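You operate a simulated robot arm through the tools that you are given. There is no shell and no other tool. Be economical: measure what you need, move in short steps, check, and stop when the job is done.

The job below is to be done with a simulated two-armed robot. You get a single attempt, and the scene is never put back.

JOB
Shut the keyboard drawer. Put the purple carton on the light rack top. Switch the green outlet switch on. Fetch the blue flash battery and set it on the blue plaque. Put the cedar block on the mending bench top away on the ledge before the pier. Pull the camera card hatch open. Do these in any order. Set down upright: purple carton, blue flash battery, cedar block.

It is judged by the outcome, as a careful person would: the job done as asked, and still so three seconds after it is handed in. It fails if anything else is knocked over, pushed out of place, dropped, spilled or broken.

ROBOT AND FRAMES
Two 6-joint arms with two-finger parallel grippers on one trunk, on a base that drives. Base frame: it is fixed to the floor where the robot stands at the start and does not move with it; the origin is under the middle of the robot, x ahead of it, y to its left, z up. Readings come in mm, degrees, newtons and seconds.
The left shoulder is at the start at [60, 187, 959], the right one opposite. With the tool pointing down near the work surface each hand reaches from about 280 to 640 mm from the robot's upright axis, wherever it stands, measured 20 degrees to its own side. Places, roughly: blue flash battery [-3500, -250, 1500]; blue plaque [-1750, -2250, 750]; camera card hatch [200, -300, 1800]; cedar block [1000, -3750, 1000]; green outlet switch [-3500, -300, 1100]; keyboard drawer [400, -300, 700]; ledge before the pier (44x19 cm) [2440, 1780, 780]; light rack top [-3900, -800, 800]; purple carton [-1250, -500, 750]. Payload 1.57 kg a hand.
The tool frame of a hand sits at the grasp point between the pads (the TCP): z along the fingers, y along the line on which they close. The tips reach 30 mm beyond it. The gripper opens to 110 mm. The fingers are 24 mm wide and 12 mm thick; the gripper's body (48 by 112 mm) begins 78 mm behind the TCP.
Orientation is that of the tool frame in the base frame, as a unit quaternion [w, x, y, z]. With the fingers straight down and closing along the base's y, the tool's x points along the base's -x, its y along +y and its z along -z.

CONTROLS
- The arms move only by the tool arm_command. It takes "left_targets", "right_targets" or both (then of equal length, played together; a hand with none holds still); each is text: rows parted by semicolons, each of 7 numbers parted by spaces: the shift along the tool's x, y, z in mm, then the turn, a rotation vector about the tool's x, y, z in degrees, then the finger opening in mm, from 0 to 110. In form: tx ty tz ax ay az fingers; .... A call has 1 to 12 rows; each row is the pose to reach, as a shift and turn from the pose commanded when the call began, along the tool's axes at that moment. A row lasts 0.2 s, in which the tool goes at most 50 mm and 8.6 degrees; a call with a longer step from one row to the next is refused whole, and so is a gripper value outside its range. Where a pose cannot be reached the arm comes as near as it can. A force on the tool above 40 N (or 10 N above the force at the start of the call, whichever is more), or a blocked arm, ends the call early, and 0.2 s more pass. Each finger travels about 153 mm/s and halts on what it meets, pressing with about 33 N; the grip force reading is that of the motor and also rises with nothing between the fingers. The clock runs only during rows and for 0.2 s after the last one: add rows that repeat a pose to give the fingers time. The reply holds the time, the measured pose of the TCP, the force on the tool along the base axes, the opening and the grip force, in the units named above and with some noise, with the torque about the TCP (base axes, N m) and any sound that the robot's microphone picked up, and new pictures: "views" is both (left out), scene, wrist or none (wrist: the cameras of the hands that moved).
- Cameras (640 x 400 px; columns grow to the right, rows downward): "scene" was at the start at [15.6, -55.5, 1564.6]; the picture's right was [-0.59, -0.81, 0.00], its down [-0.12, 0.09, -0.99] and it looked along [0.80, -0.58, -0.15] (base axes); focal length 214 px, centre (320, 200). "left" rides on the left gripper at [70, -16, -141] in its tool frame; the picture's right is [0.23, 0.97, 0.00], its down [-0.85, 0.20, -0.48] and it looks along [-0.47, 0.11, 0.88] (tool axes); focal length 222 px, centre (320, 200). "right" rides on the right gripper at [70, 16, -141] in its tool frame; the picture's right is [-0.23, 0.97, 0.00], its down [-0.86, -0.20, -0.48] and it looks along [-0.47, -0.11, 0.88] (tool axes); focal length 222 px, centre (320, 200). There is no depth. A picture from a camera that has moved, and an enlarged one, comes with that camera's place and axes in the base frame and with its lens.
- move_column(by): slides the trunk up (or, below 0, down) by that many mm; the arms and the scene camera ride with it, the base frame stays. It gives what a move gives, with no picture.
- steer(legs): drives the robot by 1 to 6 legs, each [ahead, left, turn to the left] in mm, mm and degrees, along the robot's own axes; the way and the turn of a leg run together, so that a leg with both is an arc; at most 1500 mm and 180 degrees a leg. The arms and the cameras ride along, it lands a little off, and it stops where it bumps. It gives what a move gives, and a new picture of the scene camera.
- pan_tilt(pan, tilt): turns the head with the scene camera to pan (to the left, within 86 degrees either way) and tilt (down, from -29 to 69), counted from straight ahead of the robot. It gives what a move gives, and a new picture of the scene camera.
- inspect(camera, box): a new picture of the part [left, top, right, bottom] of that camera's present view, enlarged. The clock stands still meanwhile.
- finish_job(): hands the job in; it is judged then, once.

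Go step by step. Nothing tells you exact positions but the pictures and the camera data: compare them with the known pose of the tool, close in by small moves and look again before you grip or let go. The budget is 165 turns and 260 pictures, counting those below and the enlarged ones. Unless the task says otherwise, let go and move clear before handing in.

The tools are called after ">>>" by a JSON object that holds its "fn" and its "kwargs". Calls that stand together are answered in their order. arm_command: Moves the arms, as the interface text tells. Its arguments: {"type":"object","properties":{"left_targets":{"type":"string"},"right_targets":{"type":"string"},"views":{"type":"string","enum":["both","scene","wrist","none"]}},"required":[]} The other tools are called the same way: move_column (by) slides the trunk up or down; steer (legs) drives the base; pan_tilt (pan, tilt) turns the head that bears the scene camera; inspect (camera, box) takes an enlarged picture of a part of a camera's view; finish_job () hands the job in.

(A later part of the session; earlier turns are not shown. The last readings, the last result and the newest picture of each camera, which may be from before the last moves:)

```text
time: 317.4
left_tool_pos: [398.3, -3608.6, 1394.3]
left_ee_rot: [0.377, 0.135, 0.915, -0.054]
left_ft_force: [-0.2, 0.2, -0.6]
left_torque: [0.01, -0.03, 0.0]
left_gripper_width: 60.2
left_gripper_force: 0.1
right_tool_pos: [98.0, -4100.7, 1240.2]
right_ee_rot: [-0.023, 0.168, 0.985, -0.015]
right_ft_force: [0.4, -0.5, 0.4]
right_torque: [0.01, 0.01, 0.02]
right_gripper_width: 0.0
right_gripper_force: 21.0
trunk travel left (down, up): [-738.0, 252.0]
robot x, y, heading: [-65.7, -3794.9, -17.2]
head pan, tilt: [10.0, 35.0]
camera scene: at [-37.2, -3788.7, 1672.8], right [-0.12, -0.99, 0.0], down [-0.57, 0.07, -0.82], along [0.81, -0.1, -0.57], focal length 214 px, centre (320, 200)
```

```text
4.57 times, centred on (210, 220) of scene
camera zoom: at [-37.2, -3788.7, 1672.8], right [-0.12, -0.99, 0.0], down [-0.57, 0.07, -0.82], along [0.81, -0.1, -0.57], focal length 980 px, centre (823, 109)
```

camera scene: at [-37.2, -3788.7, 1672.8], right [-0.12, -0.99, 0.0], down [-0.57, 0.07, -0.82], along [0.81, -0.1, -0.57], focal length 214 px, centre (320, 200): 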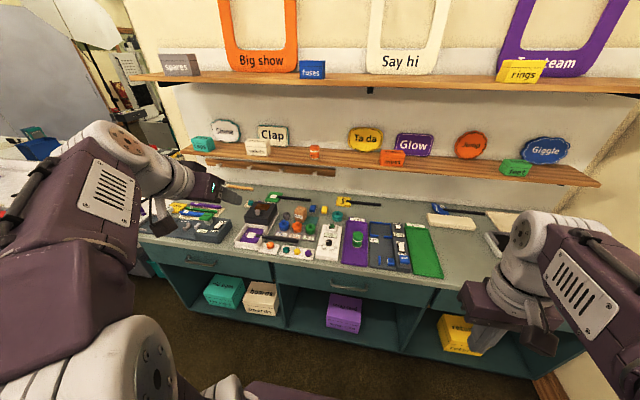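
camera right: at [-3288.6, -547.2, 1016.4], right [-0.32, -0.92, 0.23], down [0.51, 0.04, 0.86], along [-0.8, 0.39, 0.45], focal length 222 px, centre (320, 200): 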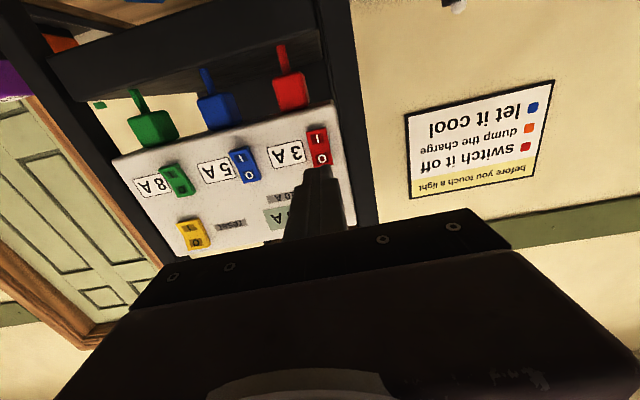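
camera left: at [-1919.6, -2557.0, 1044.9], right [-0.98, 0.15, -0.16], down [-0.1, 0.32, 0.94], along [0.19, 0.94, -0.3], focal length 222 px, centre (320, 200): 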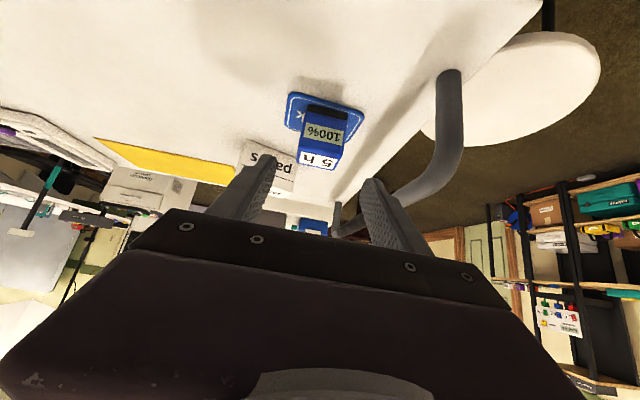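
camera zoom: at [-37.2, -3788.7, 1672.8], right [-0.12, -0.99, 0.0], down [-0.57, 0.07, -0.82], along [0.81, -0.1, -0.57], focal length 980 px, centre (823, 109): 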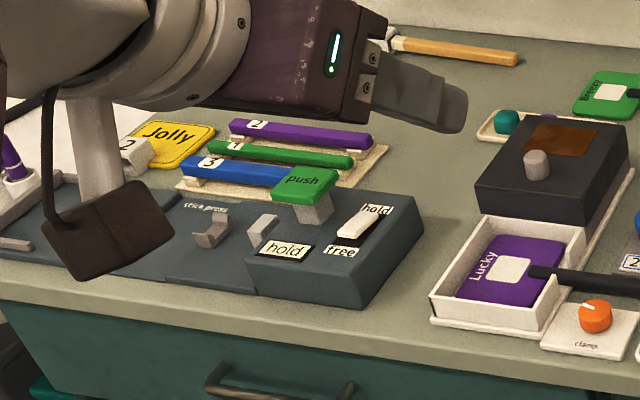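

The cedar block ("cedar / new") stands on a green mat among small jars. I'll drive nearer and tilt the left hand closer to vertical over it.

>>> {"fn": "steer", "kwargs": {"legs": [[220, 170, 0]]}}

>>> {"fn": "arm_command", "kwargs": {"left_targets": "0 -30 0 0 6 0 80; 0 -60 0 0 12 0 80; 0 -90 0 0 18 0 80; 0 -120 0 0 25 0 80; 0 -150 0 0 25 0 80; 0 -180 0 0 25 0 80; 0 -200 0 0 25 0 80", "views": "wrist"}}

>>> {"fn": "pan_tilt", "kwargs": {"pan": 0, "tilt": 50}}

```text
time: 319.3
left_tool_pos: [656.7, -3511.2, 1393.3]
left_ee_rot: [0.377, 0.134, 0.915, -0.054]
left_ft_force: [-1.0, -0.7, 0.3]
left_torque: [0.01, -0.02, 0.02]
left_gripper_width: 60.0
left_gripper_force: 0.1
right_tool_pos: [357.5, -4003.3, 1240.9]
right_ee_rot: [-0.023, 0.168, 0.985, -0.014]
right_ft_force: [-0.1, -0.1, -0.6]
right_torque: [0.01, 0.0, 0.01]
right_gripper_width: 0.3
right_gripper_force: 21.4
trunk travel left (down, up): [-738.0, 252.0]
robot x, y, heading: [193.4, -3698.9, -16.6]
head pan, tilt: [10.0, 35.0]
camera scene: at [220.9, -3692.9, 1672.8], right [-0.12, -0.99, 0.0], down [-0.57, 0.07, -0.82], along [0.81, -0.1, -0.57], focal length 214 px, centre (320, 200)
```

scene: 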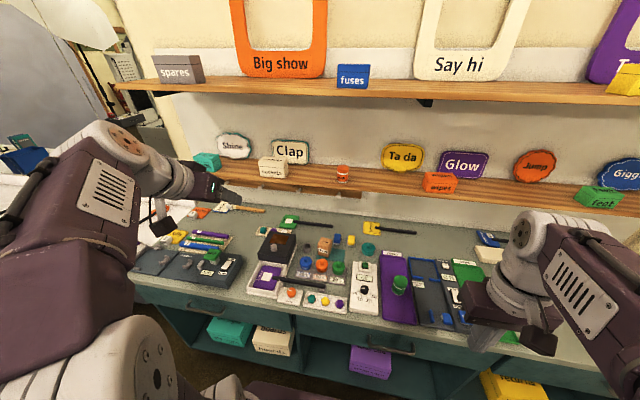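

```text
time: 320.9
left_tool_pos: [601.8, -3703.5, 1392.8]
left_ee_rot: [0.169, 0.14, 0.975, -0.021]
left_ft_force: [0.5, 1.1, -0.3]
left_torque: [0.0, 0.02, 0.0]
left_gripper_width: 80.0
left_gripper_force: 0.1
right_tool_pos: [359.5, -4003.5, 1238.9]
right_ee_rot: [-0.024, 0.167, 0.985, -0.015]
right_ft_force: [-0.1, -0.4, -0.6]
right_torque: [0.0, 0.01, 0.04]
right_gripper_width: 0.0
right_gripper_force: 21.3
trunk travel left (down, up): [-738.0, 252.0]
robot x, y, heading: [193.8, -3694.3, -17.1]
head pan, tilt: [10.0, 35.0]
camera left: at [487.4, -3686.6, 1503.1], right [0.07, 0.99, -0.07], down [0.67, 0.01, 0.74], along [0.74, -0.1, -0.67], focal length 222 px, centre (320, 200)
```

left: 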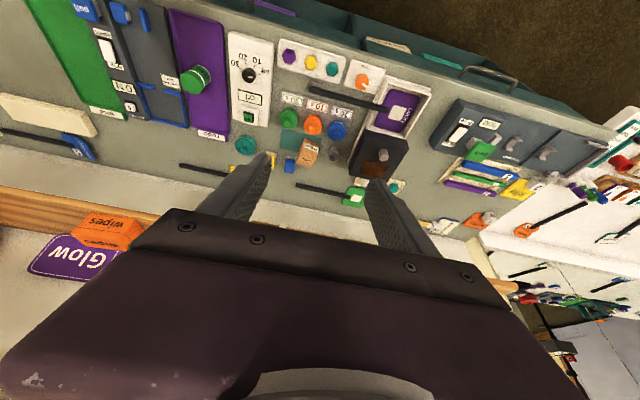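

```text
time: 321.7
left_tool_pos: [601.8, -3701.8, 1393.1]
left_ee_rot: [0.17, 0.141, 0.975, -0.023]
left_ft_force: [-0.2, -0.8, -0.6]
left_torque: [0.02, -0.01, 0.0]
left_gripper_width: 80.4
left_gripper_force: 0.0
right_tool_pos: [358.5, -4002.0, 1239.7]
right_ee_rot: [-0.024, 0.168, 0.985, -0.015]
right_ft_force: [-0.4, -1.0, 0.0]
right_torque: [0.0, 0.0, -0.02]
right_gripper_width: 0.1
right_gripper_force: 21.1
trunk travel left (down, up): [-738.0, 252.0]
robot x, y, heading: [192.0, -3699.5, -17.1]
head pan, tilt: [0.0, 50.0]
camera scene: at [208.9, -3703.7, 1651.1], right [-0.29, -0.96, 0.0], down [-0.73, 0.22, -0.64], along [0.62, -0.19, -0.77], focal length 214 px, centre (320, 200)
```

scene: 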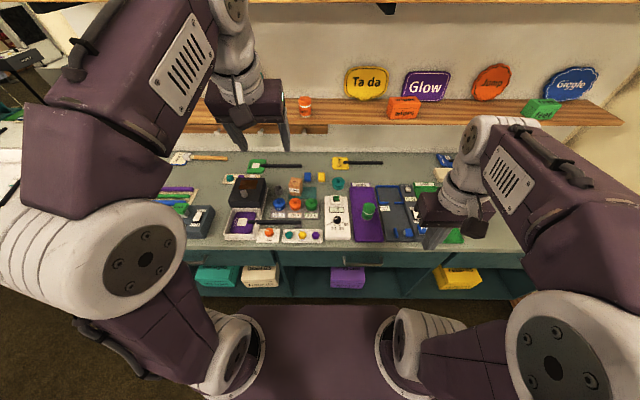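

>>> {"fn": "steer", "kwargs": {"legs": [[70, 0, 0]]}}

>>> {"fn": "arm_command", "kwargs": {"left_targets": "-13 -1 46 0 0 0 90; -26 -2 92 0 0 0 90; -39 -4 138 0 0 0 90; -52 -5 184 0 0 0 90; -65 -6 230 0 0 0 90; -78 -8 276 0 0 0 90; -91 -9 310 0 0 0 90; -91 -9 310 0 0 0 90", "views": "wrist"}}

>>> {"fn": "inspect", "kwargs": {"camera": "scene", "box": [230, 120, 370, 240]}}

```text
time: 322.7
left_tool_pos: [662.3, -3721.0, 1395.9]
left_ee_rot: [0.171, 0.141, 0.975, -0.023]
left_ft_force: [-0.4, 0.2, 0.0]
left_torque: [0.0, -0.02, 0.03]
left_gripper_width: 80.2
left_gripper_force: 0.1
right_tool_pos: [421.0, -4021.5, 1242.4]
right_ee_rot: [-0.022, 0.167, 0.986, -0.014]
right_ft_force: [-0.1, 0.9, 0.7]
right_torque: [-0.04, -0.01, 0.01]
right_gripper_width: 0.1
right_gripper_force: 21.5
trunk travel left (down, up): [-738.0, 252.0]
robot x, y, heading: [262.5, -3716.6, -17.1]
head pan, tilt: [0.0, 50.0]
camera scene: at [269.1, -3722.4, 1651.1], right [-0.29, -0.96, 0.0], down [-0.73, 0.22, -0.65], along [0.62, -0.19, -0.76], focal length 214 px, centre (320, 200)
```

scene: 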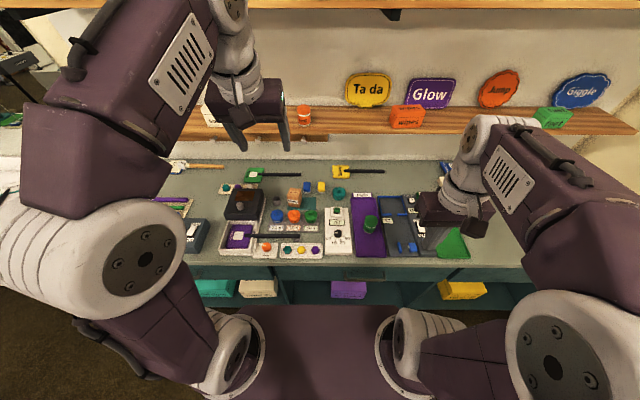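

```text
time: 324.5
left_tool_pos: [847.9, -3784.4, 1132.7]
left_ee_rot: [0.171, 0.142, 0.975, -0.023]
left_ft_force: [1.0, -0.8, -0.8]
left_torque: [0.01, 0.02, 0.0]
left_gripper_width: 90.2
left_gripper_force: 0.1
right_tool_pos: [424.2, -4023.6, 1241.0]
right_ee_rot: [-0.024, 0.167, 0.986, -0.014]
right_ft_force: [-0.3, 0.2, 0.5]
right_torque: [0.01, 0.0, 0.0]
right_gripper_width: 0.2
right_gripper_force: 20.6
trunk travel left (down, up): [-738.0, 252.0]
robot x, y, heading: [254.3, -3719.9, -17.0]
head pan, tilt: [0.0, 50.0]
camera left: at [732.8, -3767.9, 1243.1], right [0.07, 0.99, -0.07], down [0.67, 0.01, 0.74], along [0.74, -0.1, -0.67], focal length 222 px, centre (320, 200)
```

left: 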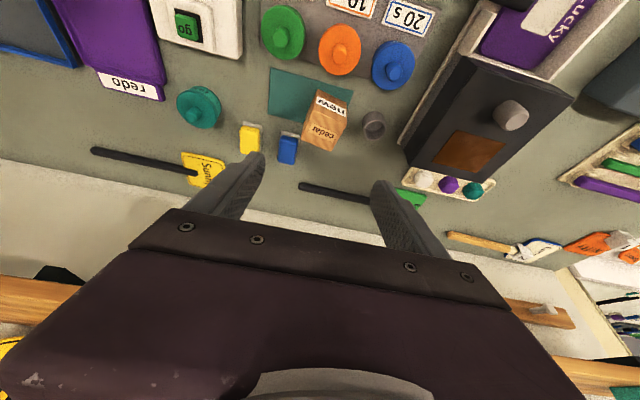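

```text
3.33 times, centred on (300, 180) of scene
camera zoom: at [274.2, -3723.9, 1651.1], right [-0.29, -0.96, 0.0], down [-0.73, 0.22, -0.64], along [0.61, -0.19, -0.77], focal length 715 px, centre (387, 267)
```

zoom: 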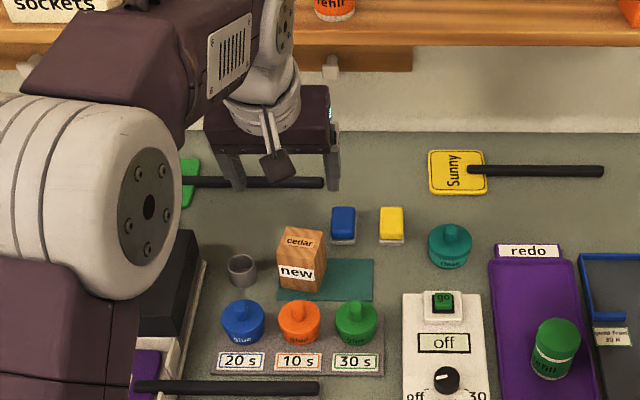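

>>> {"fn": "arm_command", "kwargs": {"left_targets": "-16 1 34 0 0 0 90; -32 2 62 0 0 0 90; -32 2 62 0 0 0 90", "views": "none"}}

>>> {"fn": "inspect", "kwargs": {"camera": "left", "box": [200, 20, 460, 180]}}

>>> {"fn": "inspect", "kwargs": {"camera": "scene", "box": [260, 140, 340, 220]}}

```text
time: 325.3
left_tool_pos: [895.4, -3797.1, 1086.5]
left_ee_rot: [0.17, 0.142, 0.975, -0.023]
left_ft_force: [0.1, 0.2, 0.5]
left_torque: [-0.01, -0.03, -0.02]
left_gripper_width: 90.3
left_gripper_force: 0.0
right_tool_pos: [423.9, -4022.8, 1241.0]
right_ee_rot: [-0.023, 0.168, 0.985, -0.015]
right_ft_force: [-0.5, 0.3, -0.7]
right_torque: [-0.03, -0.02, 0.02]
right_gripper_width: 0.0
right_gripper_force: 21.3
trunk travel left (down, up): [-738.0, 252.0]
robot x, y, heading: [255.6, -3721.2, -17.1]
head pan, tilt: [0.0, 50.0]
```

```text
2.46 times, centred on (330, 100) of left
camera zoom: at [781.7, -3780.0, 1195.6], right [0.07, 0.99, -0.07], down [0.67, 0.01, 0.74], along [0.74, -0.1, -0.67], focal length 547 px, centre (295, 446)
```

zoom: 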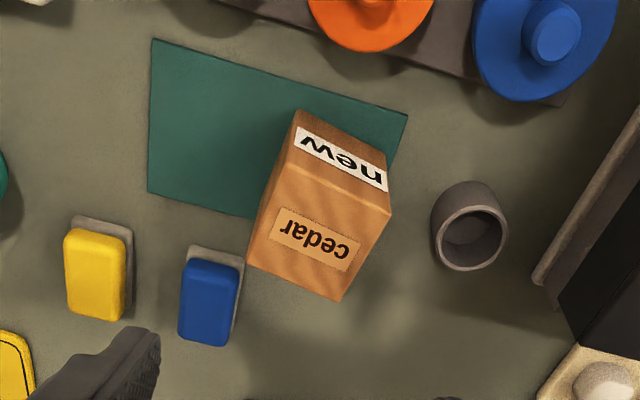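

```text
5.00 times, centred on (300, 180) of scene
camera zoom: at [273.7, -3723.9, 1651.1], right [-0.29, -0.96, 0.0], down [-0.73, 0.22, -0.64], along [0.62, -0.19, -0.77], focal length 1072 px, centre (420, 300)
```

zoom: 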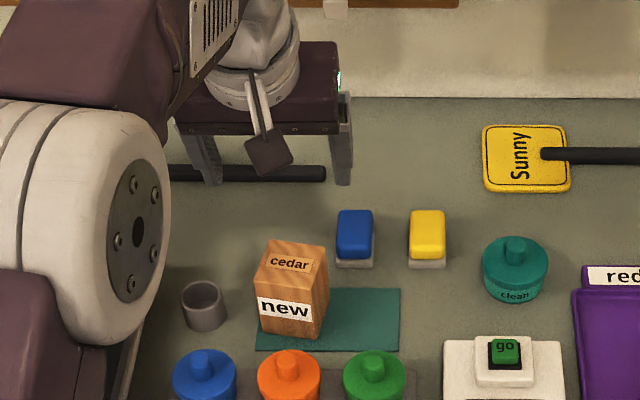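

Block is 47×48×61 mm, centre (900,-3797), bench z≈905, yaw about 9° from my hand. There's ~31 mm to the cup. Align and go down with a 64 mm opening.

>>> {"fn": "arm_command", "kwargs": {"left_targets": "7 0 24 1 0 2.8 64; 14 1 48 2 0 5.6 64; 21 1 72 3 0 8.4 64; 21 1 72 3 0 8.4 64", "views": "none"}}

>>> {"fn": "inspect", "kwargs": {"camera": "left", "box": [200, 60, 460, 220]}}

```text
time: 326.3
left_tool_pos: [902.0, -3797.5, 1009.8]
left_ee_rot: [0.167, 0.217, 0.961, -0.035]
left_ft_force: [-0.1, 0.3, 0.2]
left_torque: [0.05, 0.0, 0.0]
left_gripper_width: 64.1
left_gripper_force: 0.0
right_tool_pos: [424.9, -4023.2, 1240.6]
right_ee_rot: [-0.024, 0.167, 0.986, -0.015]
right_ft_force: [-0.1, -0.2, 0.3]
right_torque: [-0.01, 0.0, 0.01]
right_gripper_width: 0.2
right_gripper_force: 21.5
trunk travel left (down, up): [-738.0, 252.0]
robot x, y, heading: [258.6, -3717.2, -16.9]
head pan, tilt: [0.0, 50.0]
```

```text
2.46 times, centred on (330, 140) of left
camera zoom: at [791.1, -3762.0, 1119.9], right [0.23, 0.97, -0.07], down [0.67, -0.1, 0.74], along [0.71, -0.22, -0.67], focal length 547 px, centre (295, 348)
```

zoom: 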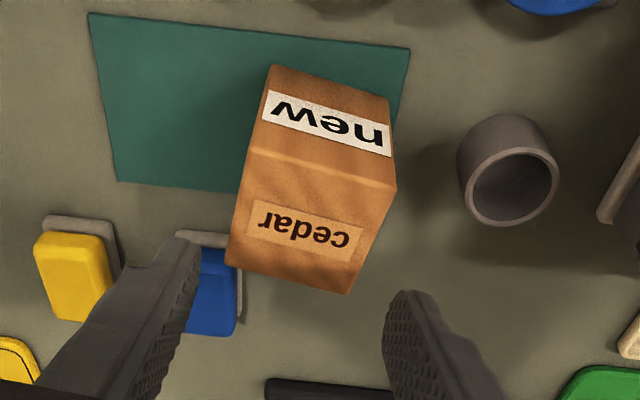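

>>> {"fn": "arm_command", "kwargs": {"left_targets": "8 0 20 0 0 0 64; 17 0 40 0 0 0 64; 25 -1 60 0 0 0 64; 25 -1 60 0 0 0 64; 25 -1 60 0 0 0 48; 25 -1 60 0 0 0 30; 25 -1 60 0 0 0 30", "views": "none"}}

>>> {"fn": "inspect", "kwargs": {"camera": "left", "box": [200, 60, 460, 220]}}

```text
time: 327.9
left_tool_pos: [898.8, -3796.8, 944.8]
left_ee_rot: [0.168, 0.217, 0.961, -0.036]
left_ft_force: [0.9, 0.7, 1.2]
left_torque: [0.03, -0.05, 0.03]
left_gripper_width: 51.3
left_gripper_force: 32.9
right_tool_pos: [424.9, -4023.2, 1240.6]
right_ee_rot: [-0.023, 0.167, 0.985, -0.015]
right_ft_force: [0.0, 0.5, 0.2]
right_torque: [0.0, 0.02, 0.02]
right_gripper_width: 0.0
right_gripper_force: 21.5
trunk travel left (down, up): [-738.0, 252.0]
robot x, y, heading: [257.3, -3717.6, -16.9]
head pan, tilt: [0.0, 50.0]
```

```text
2.46 times, centred on (330, 140) of left
camera zoom: at [787.8, -3761.6, 1054.7], right [0.23, 0.97, -0.07], down [0.67, -0.1, 0.74], along [0.71, -0.22, -0.67], focal length 547 px, centre (295, 348)
```

zoom: 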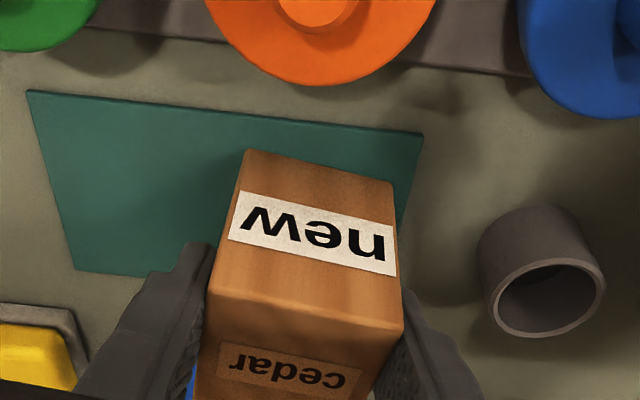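

Gripped (51 mm). Lift straight first, then up and back.

>>> {"fn": "arm_command", "kwargs": {"left_targets": "-7 0 -19 0 0 0 30; -14 0 -38 0 0 0 30; -27 0 -76 0 0 0 30; -18 0 -110 0 0 0 30; 0 0 -145 0 0 0 30; 30 0 -170 0 0 0 30; 70 0 -185 0 0 0 30; 110 0 -200 0 0 0 30", "views": "both"}}

```text
time: 329.7
left_tool_pos: [742.7, -3722.5, 1096.9]
left_ee_rot: [0.168, 0.216, 0.961, -0.036]
left_ft_force: [-0.4, 0.1, -1.4]
left_torque: [0.04, -0.05, -0.03]
left_gripper_width: 51.1
left_gripper_force: 33.4
right_tool_pos: [424.3, -4021.4, 1241.5]
right_ee_rot: [-0.023, 0.167, 0.986, -0.015]
right_ft_force: [-0.7, 0.0, -0.1]
right_torque: [0.01, -0.04, -0.02]
right_gripper_width: 0.1
right_gripper_force: 21.4
trunk travel left (down, up): [-738.0, 252.0]
robot x, y, heading: [256.2, -3716.5, -17.3]
head pan, tilt: [0.0, 50.0]
camera scene: at [273.0, -3723.2, 1651.1], right [-0.29, -0.96, 0.0], down [-0.73, 0.22, -0.64], along [0.62, -0.19, -0.77], focal length 214 px, centre (320, 200)
camera left: at [631.6, -3688.2, 1206.7], right [0.23, 0.97, -0.07], down [0.67, -0.1, 0.74], along [0.71, -0.22, -0.67], focal length 222 px, centre (320, 200)
```

scene: 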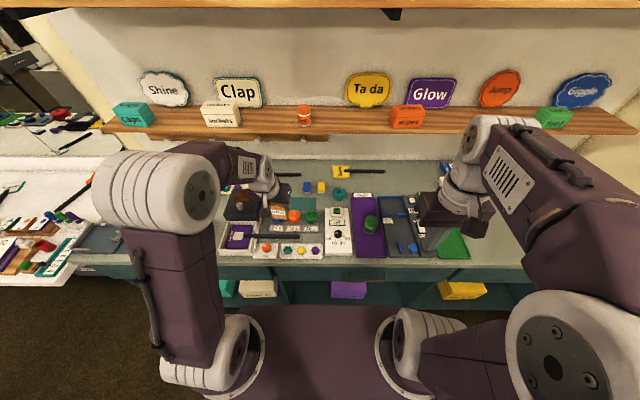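
left: 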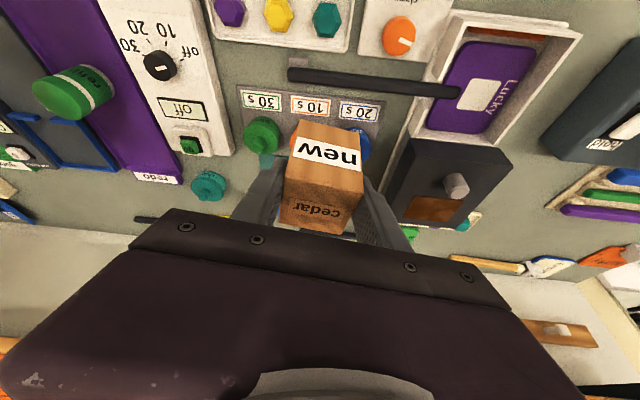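

I have the cedar block. Raise the trunk a little and drive back north, keeping the same heading, around the camera stand.

>>> {"fn": "move_column", "kwargs": {"by": 200}}

>>> {"fn": "steer", "kwargs": {"legs": [[-196, 793, 0], [-263, 860, 0], [-653, 428, 0]]}}

>>> {"fn": "steer", "kwargs": {"legs": [[-385, 405, 0], [-280, 542, 0], [-85, 758, 0]]}}

```text
time: 331.9
left_tool_pos: [745.0, -3724.3, 1295.2]
left_ee_rot: [0.167, 0.217, 0.961, -0.035]
left_ft_force: [0.3, 1.1, -1.0]
left_torque: [0.01, 0.03, -0.02]
left_gripper_width: 51.3
left_gripper_force: 32.9
right_tool_pos: [426.5, -4022.7, 1440.8]
right_ee_rot: [-0.024, 0.167, 0.986, -0.015]
right_ft_force: [0.0, 0.3, 0.2]
right_torque: [0.02, 0.0, 0.03]
right_gripper_width: 0.0
right_gripper_force: 21.8
trunk travel left (down, up): [-938.0, 52.0]
robot x, y, heading: [258.4, -3715.1, -17.1]
head pan, tilt: [0.0, 50.0]
```

```text
time: 344.5
left_tool_pos: [273.9, -1395.6, 1296.0]
left_ee_rot: [0.166, 0.21, 0.963, -0.034]
left_ft_force: [0.5, -0.3, -0.8]
left_torque: [0.01, 0.01, -0.01]
left_gripper_width: 51.5
left_gripper_force: 32.7
right_tool_pos: [-39.7, -1699.3, 1440.8]
right_ee_rot: [-0.025, 0.16, 0.987, -0.014]
right_ft_force: [-0.5, 0.2, -0.6]
right_torque: [-0.01, 0.0, 0.0]
right_gripper_width: 0.0
right_gripper_force: 21.4
trunk travel left (down, up): [-938.0, 52.0]
robot x, y, heading: [-207.4, -1398.4, -16.3]
head pan, tilt: [0.0, 50.0]
camera scene: at [-193.3, -1402.3, 1851.0], right [-0.28, -0.96, 0.0], down [-0.74, 0.22, -0.64], along [0.62, -0.18, -0.77], focal length 214 px, centre (320, 200)
```

scene: 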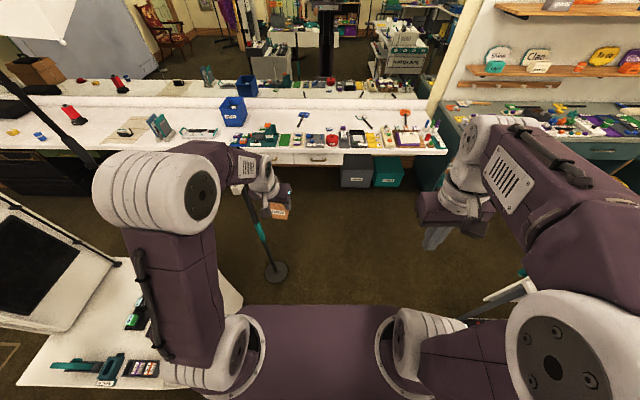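

```text
time: 354.4
left_tool_pos: [39.6, 447.6, 1295.4]
left_ee_rot: [0.167, 0.214, 0.962, -0.035]
left_ft_force: [0.3, -0.4, -1.2]
left_torque: [0.01, -0.03, 0.0]
left_gripper_width: 51.4
left_gripper_force: 32.8
right_tool_pos: [-276.5, 146.0, 1439.2]
right_ee_rot: [-0.024, 0.164, 0.986, -0.014]
right_ft_force: [0.8, 0.5, 0.4]
right_torque: [0.04, -0.06, -0.02]
right_gripper_width: 0.0
right_gripper_force: 21.3
trunk travel left (down, up): [-938.0, 52.0]
robot x, y, heading: [-448.4, 448.8, -16.7]
head pan, tilt: [0.0, 50.0]
camera scene: at [-429.7, 443.4, 1851.0], right [-0.29, -0.96, 0.0], down [-0.73, 0.22, -0.64], along [0.62, -0.18, -0.77], focal length 214 px, centre (320, 200)
```

scene: 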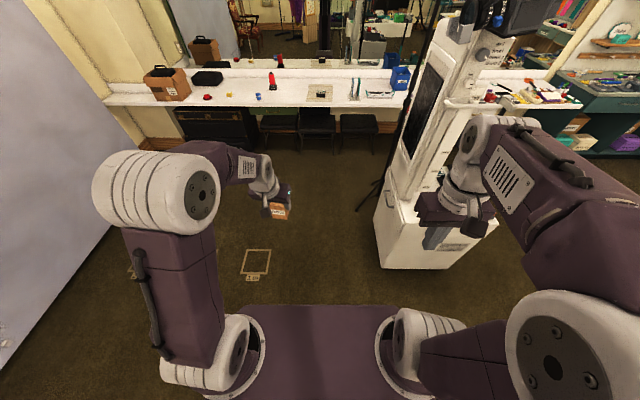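

Clear floor ahead. The ledge is at the counter's far left end, near the backdrop's edge. Drive nearer and look.

>>> {"fn": "steer", "kwargs": {"legs": [[800, 900, 0], [650, 650, 0]]}}

>>> {"fn": "pan_tilt", "kwargs": {"pan": 20, "tilt": 40}}

>>> {"fn": "inspect", "kwargs": {"camera": "scene", "box": [160, 60, 480, 260]}}

```text
time: 365.0
left_tool_pos: [1867.1, 1531.3, 1296.6]
left_ee_rot: [0.168, 0.21, 0.963, -0.034]
left_ft_force: [-0.4, -0.8, -1.3]
left_torque: [-0.01, 0.02, -0.02]
left_gripper_width: 51.2
left_gripper_force: 32.7
right_tool_pos: [1551.0, 1228.1, 1441.1]
right_ee_rot: [-0.024, 0.16, 0.987, -0.015]
right_ft_force: [-0.4, 0.7, -0.8]
right_torque: [0.01, 0.0, 0.01]
right_gripper_width: 0.1
right_gripper_force: 21.2
trunk travel left (down, up): [-938.0, 52.0]
robot x, y, heading: [1381.8, 1531.9, -16.4]
head pan, tilt: [0.0, 50.0]
camera scene: at [1397.3, 1524.3, 1851.1], right [-0.28, -0.96, 0.0], down [-0.73, 0.22, -0.64], along [0.62, -0.18, -0.77], focal length 214 px, centre (320, 200)
```

scene: 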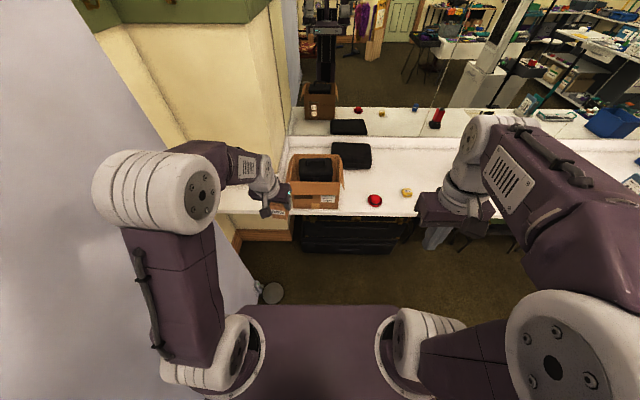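

```text
time: 365.8
left_tool_pos: [1867.6, 1533.4, 1296.4]
left_ee_rot: [0.167, 0.211, 0.962, -0.035]
left_ft_force: [0.3, 0.0, -1.3]
left_torque: [0.01, 0.0, 0.01]
left_gripper_width: 51.6
left_gripper_force: 33.0
right_tool_pos: [1553.4, 1227.9, 1439.8]
right_ee_rot: [-0.024, 0.161, 0.987, -0.015]
right_ft_force: [-0.4, 0.0, 0.4]
right_torque: [-0.02, 0.03, -0.01]
right_gripper_width: 0.3
right_gripper_force: 21.7
trunk travel left (down, up): [-938.0, 52.0]
robot x, y, heading: [1382.0, 1529.5, -16.2]
head pan, tilt: [20.0, 40.0]
camera scene: at [1410.2, 1552.5, 1865.2], right [0.06, -1.0, 0.0], down [-0.64, -0.04, -0.77], along [0.76, 0.05, -0.64], focal length 214 px, centre (320, 200)
```

scene: 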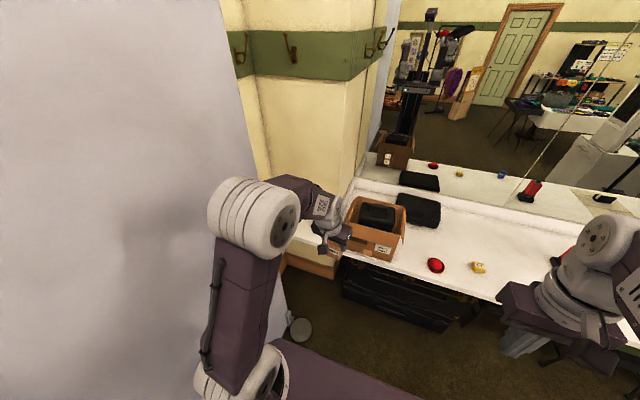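

```text
2.00 times, centred on (320, 160) of scene
camera zoom: at [1410.2, 1552.5, 1865.2], right [0.06, -1.0, 0.0], down [-0.64, -0.04, -0.77], along [0.76, 0.05, -0.64], focal length 429 px, centre (320, 280)
```

zoom: 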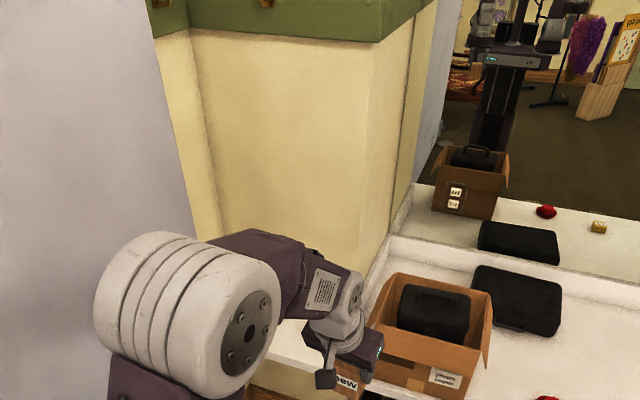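

The ledge is the white strip left of the carton box, in front of the pier; the backdrop's edge is close on my left. I'll move off to the right, then turn 38° left to reach it diagonally.

>>> {"fn": "steer", "kwargs": {"legs": [[435, -165, 0], [0, 0, 38]]}}

>>> {"fn": "pan_tilt", "kwargs": {"pan": 10, "tilt": 45}}

>>> {"fn": "inspect", "kwargs": {"camera": "left", "box": [0, 0, 640, 400]}}

```text
time: 370.4
left_tool_pos: [2136.9, 1548.3, 1296.4]
left_ee_rot: [0.168, -0.114, 0.979, 0.021]
left_ft_force: [-0.7, -0.4, -1.0]
left_torque: [0.05, 0.04, 0.0]
left_gripper_width: 51.7
left_gripper_force: 32.4
right_tool_pos: [2076.6, 1115.0, 1440.0]
right_ee_rot: [-0.018, -0.17, 0.985, -0.021]
right_ft_force: [0.2, -0.3, -0.4]
right_torque: [0.02, 0.0, 0.02]
right_gripper_width: 0.0
right_gripper_force: 21.3
trunk travel left (down, up): [-938.0, 52.0]
robot x, y, heading: [1759.6, 1249.3, 21.4]
head pan, tilt: [20.0, 40.0]
camera scene: at [1764.3, 1281.6, 1865.2], right [0.67, -0.75, 0.0], down [-0.48, -0.43, -0.77], along [0.57, 0.51, -0.64], focal length 214 px, centre (320, 200)
```

scene: 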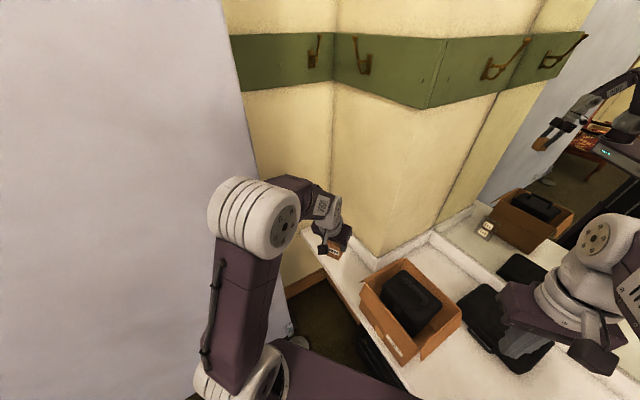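

```text
time: 371.1
left_tool_pos: [2137.1, 1549.6, 1295.3]
left_ee_rot: [0.168, -0.115, 0.979, 0.021]
left_ft_force: [0.2, 0.7, -0.8]
left_torque: [-0.02, 0.05, 0.01]
left_gripper_width: 51.6
left_gripper_force: 33.0
right_tool_pos: [2077.7, 1117.1, 1440.1]
right_ee_rot: [-0.018, -0.169, 0.985, -0.023]
right_ft_force: [0.4, 0.2, 0.8]
right_torque: [-0.02, 0.07, 0.03]
right_gripper_width: 0.0
right_gripper_force: 21.2
trunk travel left (down, up): [-938.0, 52.0]
robot x, y, heading: [1756.1, 1251.7, 21.6]
head pan, tilt: [10.0, 45.0]
camera scene: at [1769.8, 1268.1, 1858.0], right [0.53, -0.85, 0.0], down [-0.6, -0.37, -0.71], along [0.6, 0.37, -0.71], focal length 214 px, centre (320, 200)
```

scene: 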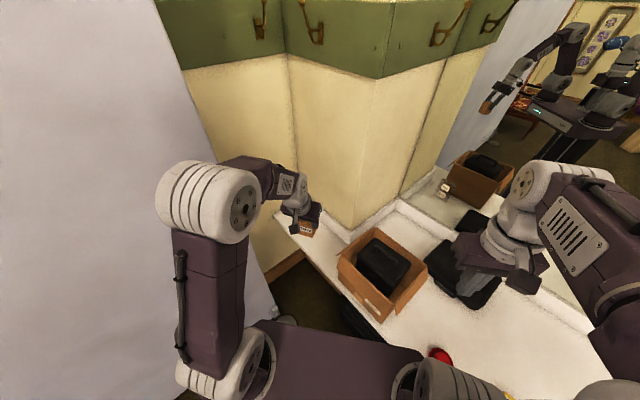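

```text
1.00 times, centred on (320, 200) of left (not enlarged: the box is as wide or as high as the picture)
camera zoom: at [2030.1, 1507.3, 1406.1], right [-0.43, 0.9, -0.07], down [0.58, 0.34, 0.74], along [0.69, 0.28, -0.67], focal length 222 px, centre (320, 200)
```

zoom: 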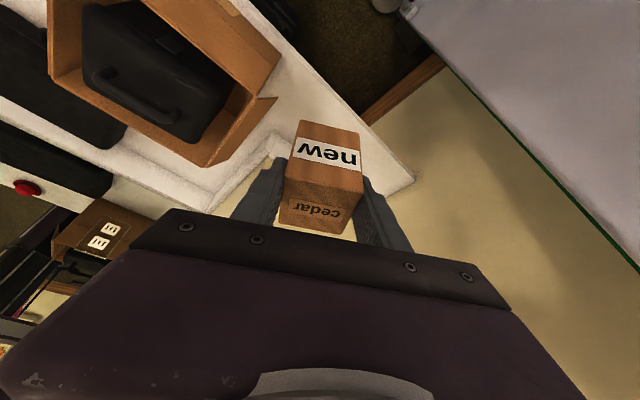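

The ledge spans about 440×190 mm centred near (2437,1776), z≈780. Drive 90 mm closer, then bring the block over its near half at height.

>>> {"fn": "steer", "kwargs": {"legs": [[90, 0, 0]]}}

>>> {"fn": "arm_command", "kwargs": {"left_targets": "-41 8 14 0 0 0 30; -82 17 29 0 0 0 30; -122 25 43 0 0 0 30; -162 34 57 0 0 0 30; -162 34 57 0 0 0 30", "views": "wrist"}}

```text
time: 372.2
left_tool_pos: [2210.9, 1578.7, 1301.4]
left_ee_rot: [0.173, -0.115, 0.978, 0.023]
left_ft_force: [-0.9, -0.7, -1.1]
left_torque: [0.03, -0.05, -0.01]
left_gripper_width: 51.2
left_gripper_force: 33.5
right_tool_pos: [2148.8, 1145.3, 1441.3]
right_ee_rot: [-0.014, -0.17, 0.985, -0.021]
right_ft_force: [-1.9, -1.0, 0.2]
right_torque: [0.03, -0.07, 0.0]
right_gripper_width: 0.0
right_gripper_force: 22.0
trunk travel left (down, up): [-938.0, 52.0]
robot x, y, heading: [1840.3, 1279.9, 21.6]
head pan, tilt: [10.0, 45.0]
camera scene: at [1839.7, 1296.1, 1858.1], right [0.53, -0.85, 0.0], down [-0.6, -0.37, -0.71], along [0.61, 0.37, -0.7], focal length 214 px, centre (320, 200)
```

scene: 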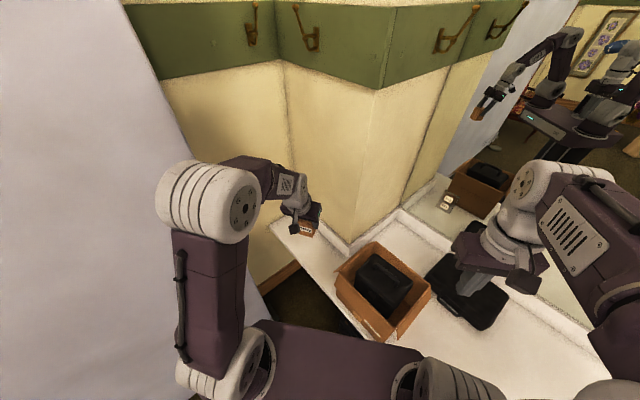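

```text
time: 373.4
left_tool_pos: [2376.1, 1654.7, 1297.2]
left_ee_rot: [0.168, -0.114, 0.979, 0.021]
left_ft_force: [-0.3, 0.4, -1.4]
left_torque: [0.01, -0.01, 0.01]
left_gripper_width: 51.2
left_gripper_force: 32.9
right_tool_pos: [2158.6, 1148.8, 1440.7]
right_ee_rot: [-0.017, -0.17, 0.985, -0.022]
right_ft_force: [-0.1, -0.2, 0.2]
right_torque: [-0.02, -0.02, -0.02]
right_gripper_width: 0.0
right_gripper_force: 20.8
trunk travel left (down, up): [-938.0, 52.0]
robot x, y, heading: [1838.4, 1280.7, 21.9]
head pan, tilt: [10.0, 45.0]
camera left: at [2270.3, 1612.9, 1406.6], right [-0.43, 0.9, -0.07], down [0.58, 0.34, 0.74], along [0.69, 0.28, -0.67], focal length 222 px, centre (320, 200)
```

left: 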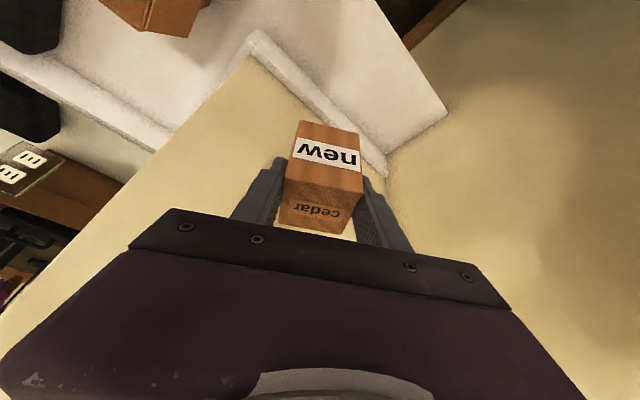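

The block hangs over the ledge's near half (n≈1800, well inside). Lower the trunk 400 mm.

>>> {"fn": "move_column", "kwargs": {"by": -400}}

>>> {"fn": "pan_tilt", "kwargs": {"pan": 15, "tilt": 35}}

>>> {"fn": "inspect", "kwargs": {"camera": "left", "box": [0, 0, 640, 400]}}

```text
time: 377.2
left_tool_pos: [2378.9, 1654.1, 896.7]
left_ee_rot: [0.169, -0.114, 0.979, 0.021]
left_ft_force: [0.4, 0.3, 0.7]
left_torque: [0.02, 0.0, -0.02]
left_gripper_width: 51.4
left_gripper_force: 33.9
right_tool_pos: [2159.6, 1149.5, 1040.9]
right_ee_rot: [-0.018, -0.17, 0.985, -0.021]
right_ft_force: [0.8, 0.1, -0.4]
right_torque: [-0.02, 0.01, -0.01]
right_gripper_width: 0.0
right_gripper_force: 21.3
trunk travel left (down, up): [-538.0, 452.0]
robot x, y, heading: [1834.9, 1285.6, 21.4]
head pan, tilt: [10.0, 45.0]
```

```text
time: 378.0
left_tool_pos: [2379.0, 1653.5, 895.9]
left_ee_rot: [0.17, -0.115, 0.979, 0.022]
left_ft_force: [0.3, 0.0, -0.2]
left_torque: [-0.01, 0.02, 0.01]
left_gripper_width: 51.6
left_gripper_force: 33.0
right_tool_pos: [2160.4, 1148.9, 1040.3]
right_ee_rot: [-0.017, -0.17, 0.985, -0.022]
right_ft_force: [0.0, -0.6, -0.3]
right_torque: [0.01, 0.02, 0.01]
right_gripper_width: 0.0
right_gripper_force: 21.2
trunk travel left (down, up): [-538.0, 452.0]
robot x, y, heading: [1837.4, 1283.7, 21.8]
head pan, tilt: [15.0, 35.0]
camera scene: at [1854.3, 1311.3, 1472.7], right [0.6, -0.8, 0.0], down [-0.46, -0.34, -0.82], along [0.66, 0.49, -0.57], focal length 214 px, centre (320, 200)
```

scene: 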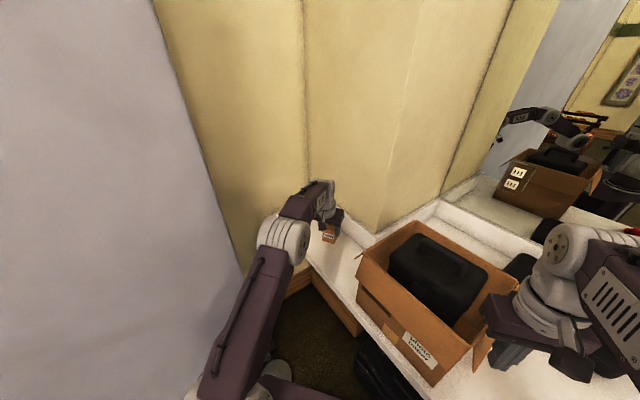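

```text
1.00 times, centred on (320, 200) of left (not enlarged: the box is as wide or as high as the picture)
camera zoom: at [2271.6, 1613.1, 1006.3], right [-0.43, 0.9, -0.07], down [0.58, 0.34, 0.74], along [0.69, 0.28, -0.67], focal length 222 px, centre (320, 200)
```

zoom: 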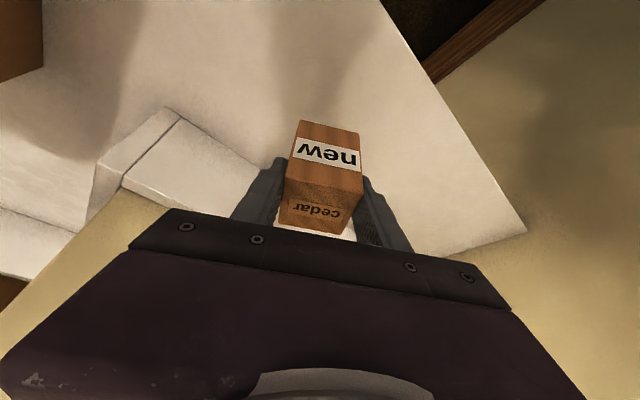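

Landing spot is clear. Lower slowly until contact.

>>> {"fn": "arm_command", "kwargs": {"left_targets": "7 0 19 0 0 0 30; 14 0 38 0 0 0 30; 20 0 56.5 0 0 0 30; 21.7 0 61.3 0 0 0 30; 23.4 0 66 0 0 0 30; 25 0 70.7 0 0 0 30; 26 0 73.5 0 0 0 30; 27 0 76.3 0 0 0 30", "views": "wrist"}}

>>> {"fn": "inspect", "kwargs": {"camera": "scene", "box": [270, 160, 390, 270]}}

```text
time: 379.8
left_tool_pos: [2376.7, 1653.8, 819.7]
left_ee_rot: [0.173, -0.115, 0.978, 0.023]
left_ft_force: [-4.1, -0.3, 30.4]
left_torque: [-0.26, -0.02, 0.12]
left_gripper_width: 51.6
left_gripper_force: 33.4
right_tool_pos: [2155.4, 1146.9, 1042.5]
right_ee_rot: [-0.015, -0.169, 0.985, -0.021]
right_ft_force: [0.1, -0.1, 0.5]
right_torque: [-0.01, -0.02, -0.01]
right_gripper_width: 0.1
right_gripper_force: 21.4
trunk travel left (down, up): [-538.0, 452.0]
robot x, y, heading: [1838.2, 1281.9, 21.8]
head pan, tilt: [15.0, 35.0]
camera left: at [2269.0, 1611.5, 929.2], right [-0.43, 0.9, -0.07], down [0.58, 0.34, 0.74], along [0.69, 0.28, -0.66], focal length 222 px, centre (320, 200)
```

left: 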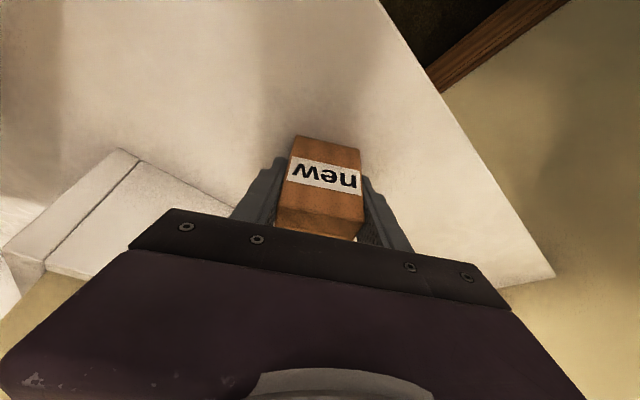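

```text
3.64 times, centred on (330, 215) of scene
camera zoom: at [1848.7, 1308.0, 1473.1], right [0.6, -0.8, 0.0], down [-0.46, -0.34, -0.82], along [0.66, 0.49, -0.57], focal length 780 px, centre (284, 146)
```

zoom: 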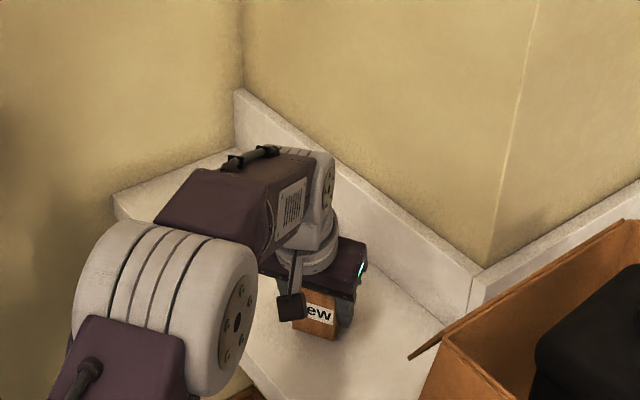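

Firm contact. Ease up 4 mm, release and rise.

>>> {"fn": "arm_command", "kwargs": {"left_targets": "-1.4 0 -3.8 0 0 0 30; -1.4 0 -3.8 0 0 0 30", "views": "none"}}

>>> {"fn": "inspect", "kwargs": {"camera": "left", "box": [200, 80, 440, 240]}}

```text
time: 380.4
left_tool_pos: [2377.3, 1653.3, 820.9]
left_ee_rot: [0.17, -0.115, 0.979, 0.021]
left_ft_force: [-1.7, -0.3, 14.9]
left_torque: [0.03, -0.5, -0.02]
left_gripper_width: 51.6
left_gripper_force: 33.2
right_tool_pos: [2157.9, 1147.2, 1040.8]
right_ee_rot: [-0.016, -0.17, 0.985, -0.021]
right_ft_force: [0.1, -0.1, 0.4]
right_torque: [-0.03, -0.02, 0.04]
right_gripper_width: 0.0
right_gripper_force: 21.8
trunk travel left (down, up): [-538.0, 452.0]
robot x, y, heading: [1837.6, 1283.2, 21.8]
head pan, tilt: [15.0, 35.0]
```

```text
2.50 times, centred on (320, 160) of left
camera zoom: at [2270.1, 1612.0, 930.3], right [-0.43, 0.9, -0.07], down [0.58, 0.34, 0.74], along [0.69, 0.28, -0.67], focal length 555 px, centre (320, 300)
```

zoom: 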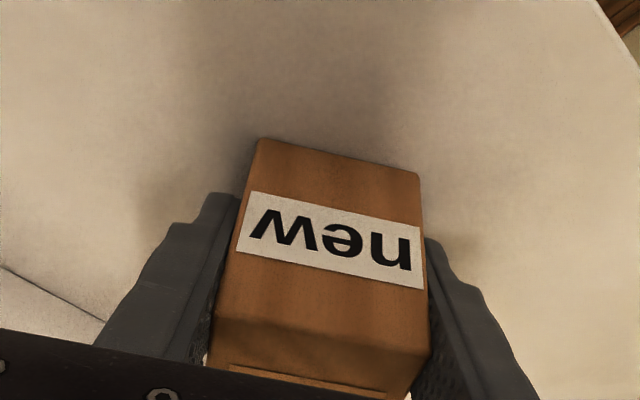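

>>> {"fn": "arm_command", "kwargs": {"left_targets": "-1 0 -3 0 0 0 40; -1 0 -3 0 0 0 54; -1 0 -3 0 0 0 66; -1 0 -3 0 0 0 70; -1 0 -3 0 0 0 70; -5 0 -30 0 0 0 70; -10 0 -70 0 0 0 70; -15 0 -110 0 0 0 70; -20 0 -150 0 0 0 70; -20 0 -180 0 0 0 70", "views": "wrist"}}

>>> {"fn": "inspect", "kwargs": {"camera": "scene", "box": [270, 160, 390, 270]}}

```text
time: 382.6
left_tool_pos: [2337.0, 1644.0, 996.1]
left_ee_rot: [0.169, -0.115, 0.979, 0.022]
left_ft_force: [0.6, -0.1, 0.6]
left_torque: [-0.03, -0.03, -0.02]
left_gripper_width: 70.0
left_gripper_force: 0.1
right_tool_pos: [2159.5, 1150.3, 1040.0]
right_ee_rot: [-0.018, -0.17, 0.985, -0.022]
right_ft_force: [0.1, 0.1, 0.0]
right_torque: [0.02, -0.03, 0.02]
right_gripper_width: 0.0
right_gripper_force: 21.3
trunk travel left (down, up): [-538.0, 452.0]
robot x, y, heading: [1840.1, 1279.0, 21.5]
head pan, tilt: [15.0, 35.0]
camera left: at [2230.6, 1602.4, 1105.7], right [-0.43, 0.9, -0.07], down [0.58, 0.34, 0.74], along [0.69, 0.28, -0.67], focal length 222 px, centre (320, 200)
```

left: 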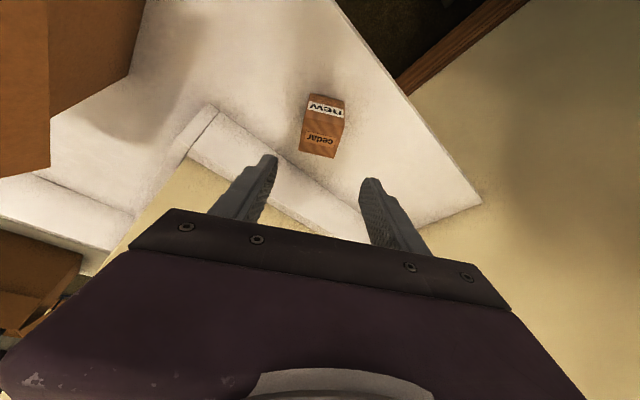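

```text
3.64 times, centred on (330, 215) of scene
camera zoom: at [1853.5, 1310.9, 1472.8], right [0.6, -0.8, 0.0], down [-0.46, -0.34, -0.82], along [0.66, 0.49, -0.57], focal length 780 px, centre (284, 146)
```

zoom: 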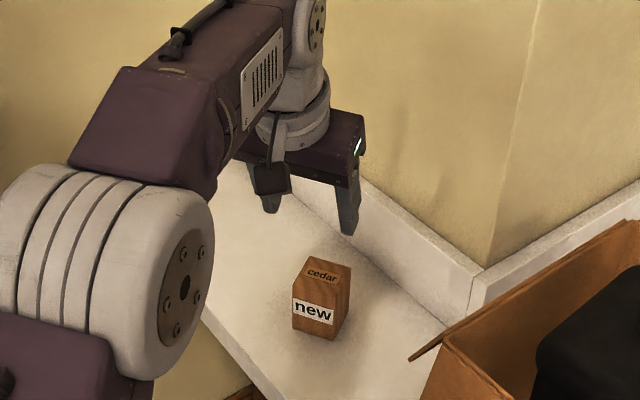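

The cedar block stands upright on the ledge. Back away and do a final check on the drawer and hatch.

>>> {"fn": "move_column", "kwargs": {"by": 250}}

>>> {"fn": "steer", "kwargs": {"legs": [[-550, -250, 0], [0, 0, -100]]}}

>>> {"fn": "pan_tilt", "kwargs": {"pan": -45, "tilt": 15}}

```text
time: 385.1
left_tool_pos: [2337.5, 1643.2, 1245.6]
left_ee_rot: [0.169, -0.115, 0.979, 0.022]
left_ft_force: [0.0, -0.3, 0.2]
left_torque: [0.02, 0.0, 0.0]
left_gripper_width: 70.1
left_gripper_force: 0.0
right_tool_pos: [2160.3, 1147.8, 1289.9]
right_ee_rot: [-0.018, -0.17, 0.985, -0.021]
right_ft_force: [0.3, 0.2, -0.1]
right_torque: [0.02, -0.04, -0.01]
right_gripper_width: 0.0
right_gripper_force: 21.6
trunk travel left (down, up): [-788.0, 202.0]
robot x, y, heading: [1839.9, 1278.0, 21.5]
head pan, tilt: [15.0, 35.0]
```

```text
time: 392.7
left_tool_pos: [1693.5, 291.8, 1246.0]
left_ee_rot: [0.126, 0.674, 0.719, -0.115]
left_ft_force: [0.0, 0.9, -0.6]
left_torque: [-0.01, 0.0, 0.02]
left_gripper_width: 70.0
left_gripper_force: 0.0
right_tool_pos: [1236.2, 552.1, 1290.4]
right_ee_rot: [-0.028, 0.644, 0.765, 0.0]
right_ft_force: [0.6, 0.5, 0.8]
right_torque: [-0.01, 0.0, 0.01]
right_gripper_width: 0.1
right_gripper_force: 20.9
trunk travel left (down, up): [-788.0, 202.0]
robot x, y, heading: [1422.3, 846.7, -77.8]
head pan, tilt: [15.0, 35.0]
camera scene: at [1449.8, 825.6, 1722.8], right [-0.89, -0.45, 0.0], down [-0.26, 0.51, -0.82], along [0.37, -0.73, -0.57], focal length 214 px, centre (320, 200)
```

scene: 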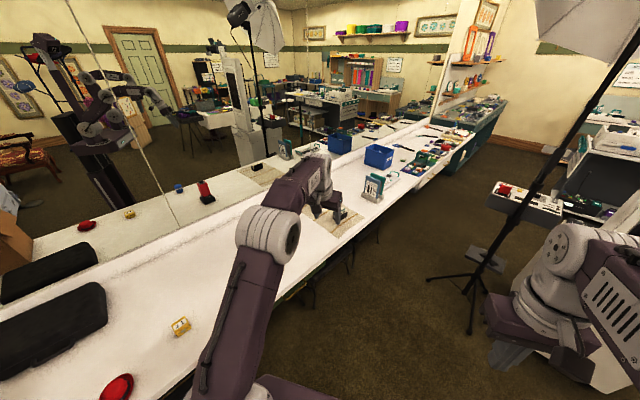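

```text
time: 394.0
left_tool_pos: [1693.3, 291.7, 1245.5]
left_ee_rot: [0.126, 0.674, 0.718, -0.115]
left_ft_force: [0.6, -0.1, 0.6]
left_torque: [0.02, 0.0, 0.02]
left_gripper_width: 70.0
left_gripper_force: 0.2
right_tool_pos: [1236.9, 551.8, 1289.9]
right_ee_rot: [-0.028, 0.644, 0.765, 0.0]
right_ft_force: [0.3, -0.4, 0.4]
right_torque: [0.0, 0.03, -0.03]
right_gripper_width: 0.1
right_gripper_force: 20.9
trunk travel left (down, up): [-788.0, 202.0]
robot x, y, heading: [1418.7, 844.9, -77.8]
head pan, tilt: [-45.0, 15.0]
camera scene: at [1358.8, 825.6, 1754.8], right [-0.84, 0.54, 0.0], down [0.14, 0.22, -0.97], along [-0.53, -0.81, -0.26], focal length 214 px, centre (320, 200)
```

scene: 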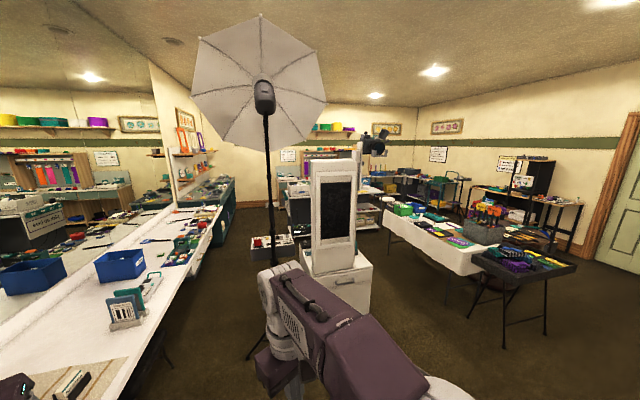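

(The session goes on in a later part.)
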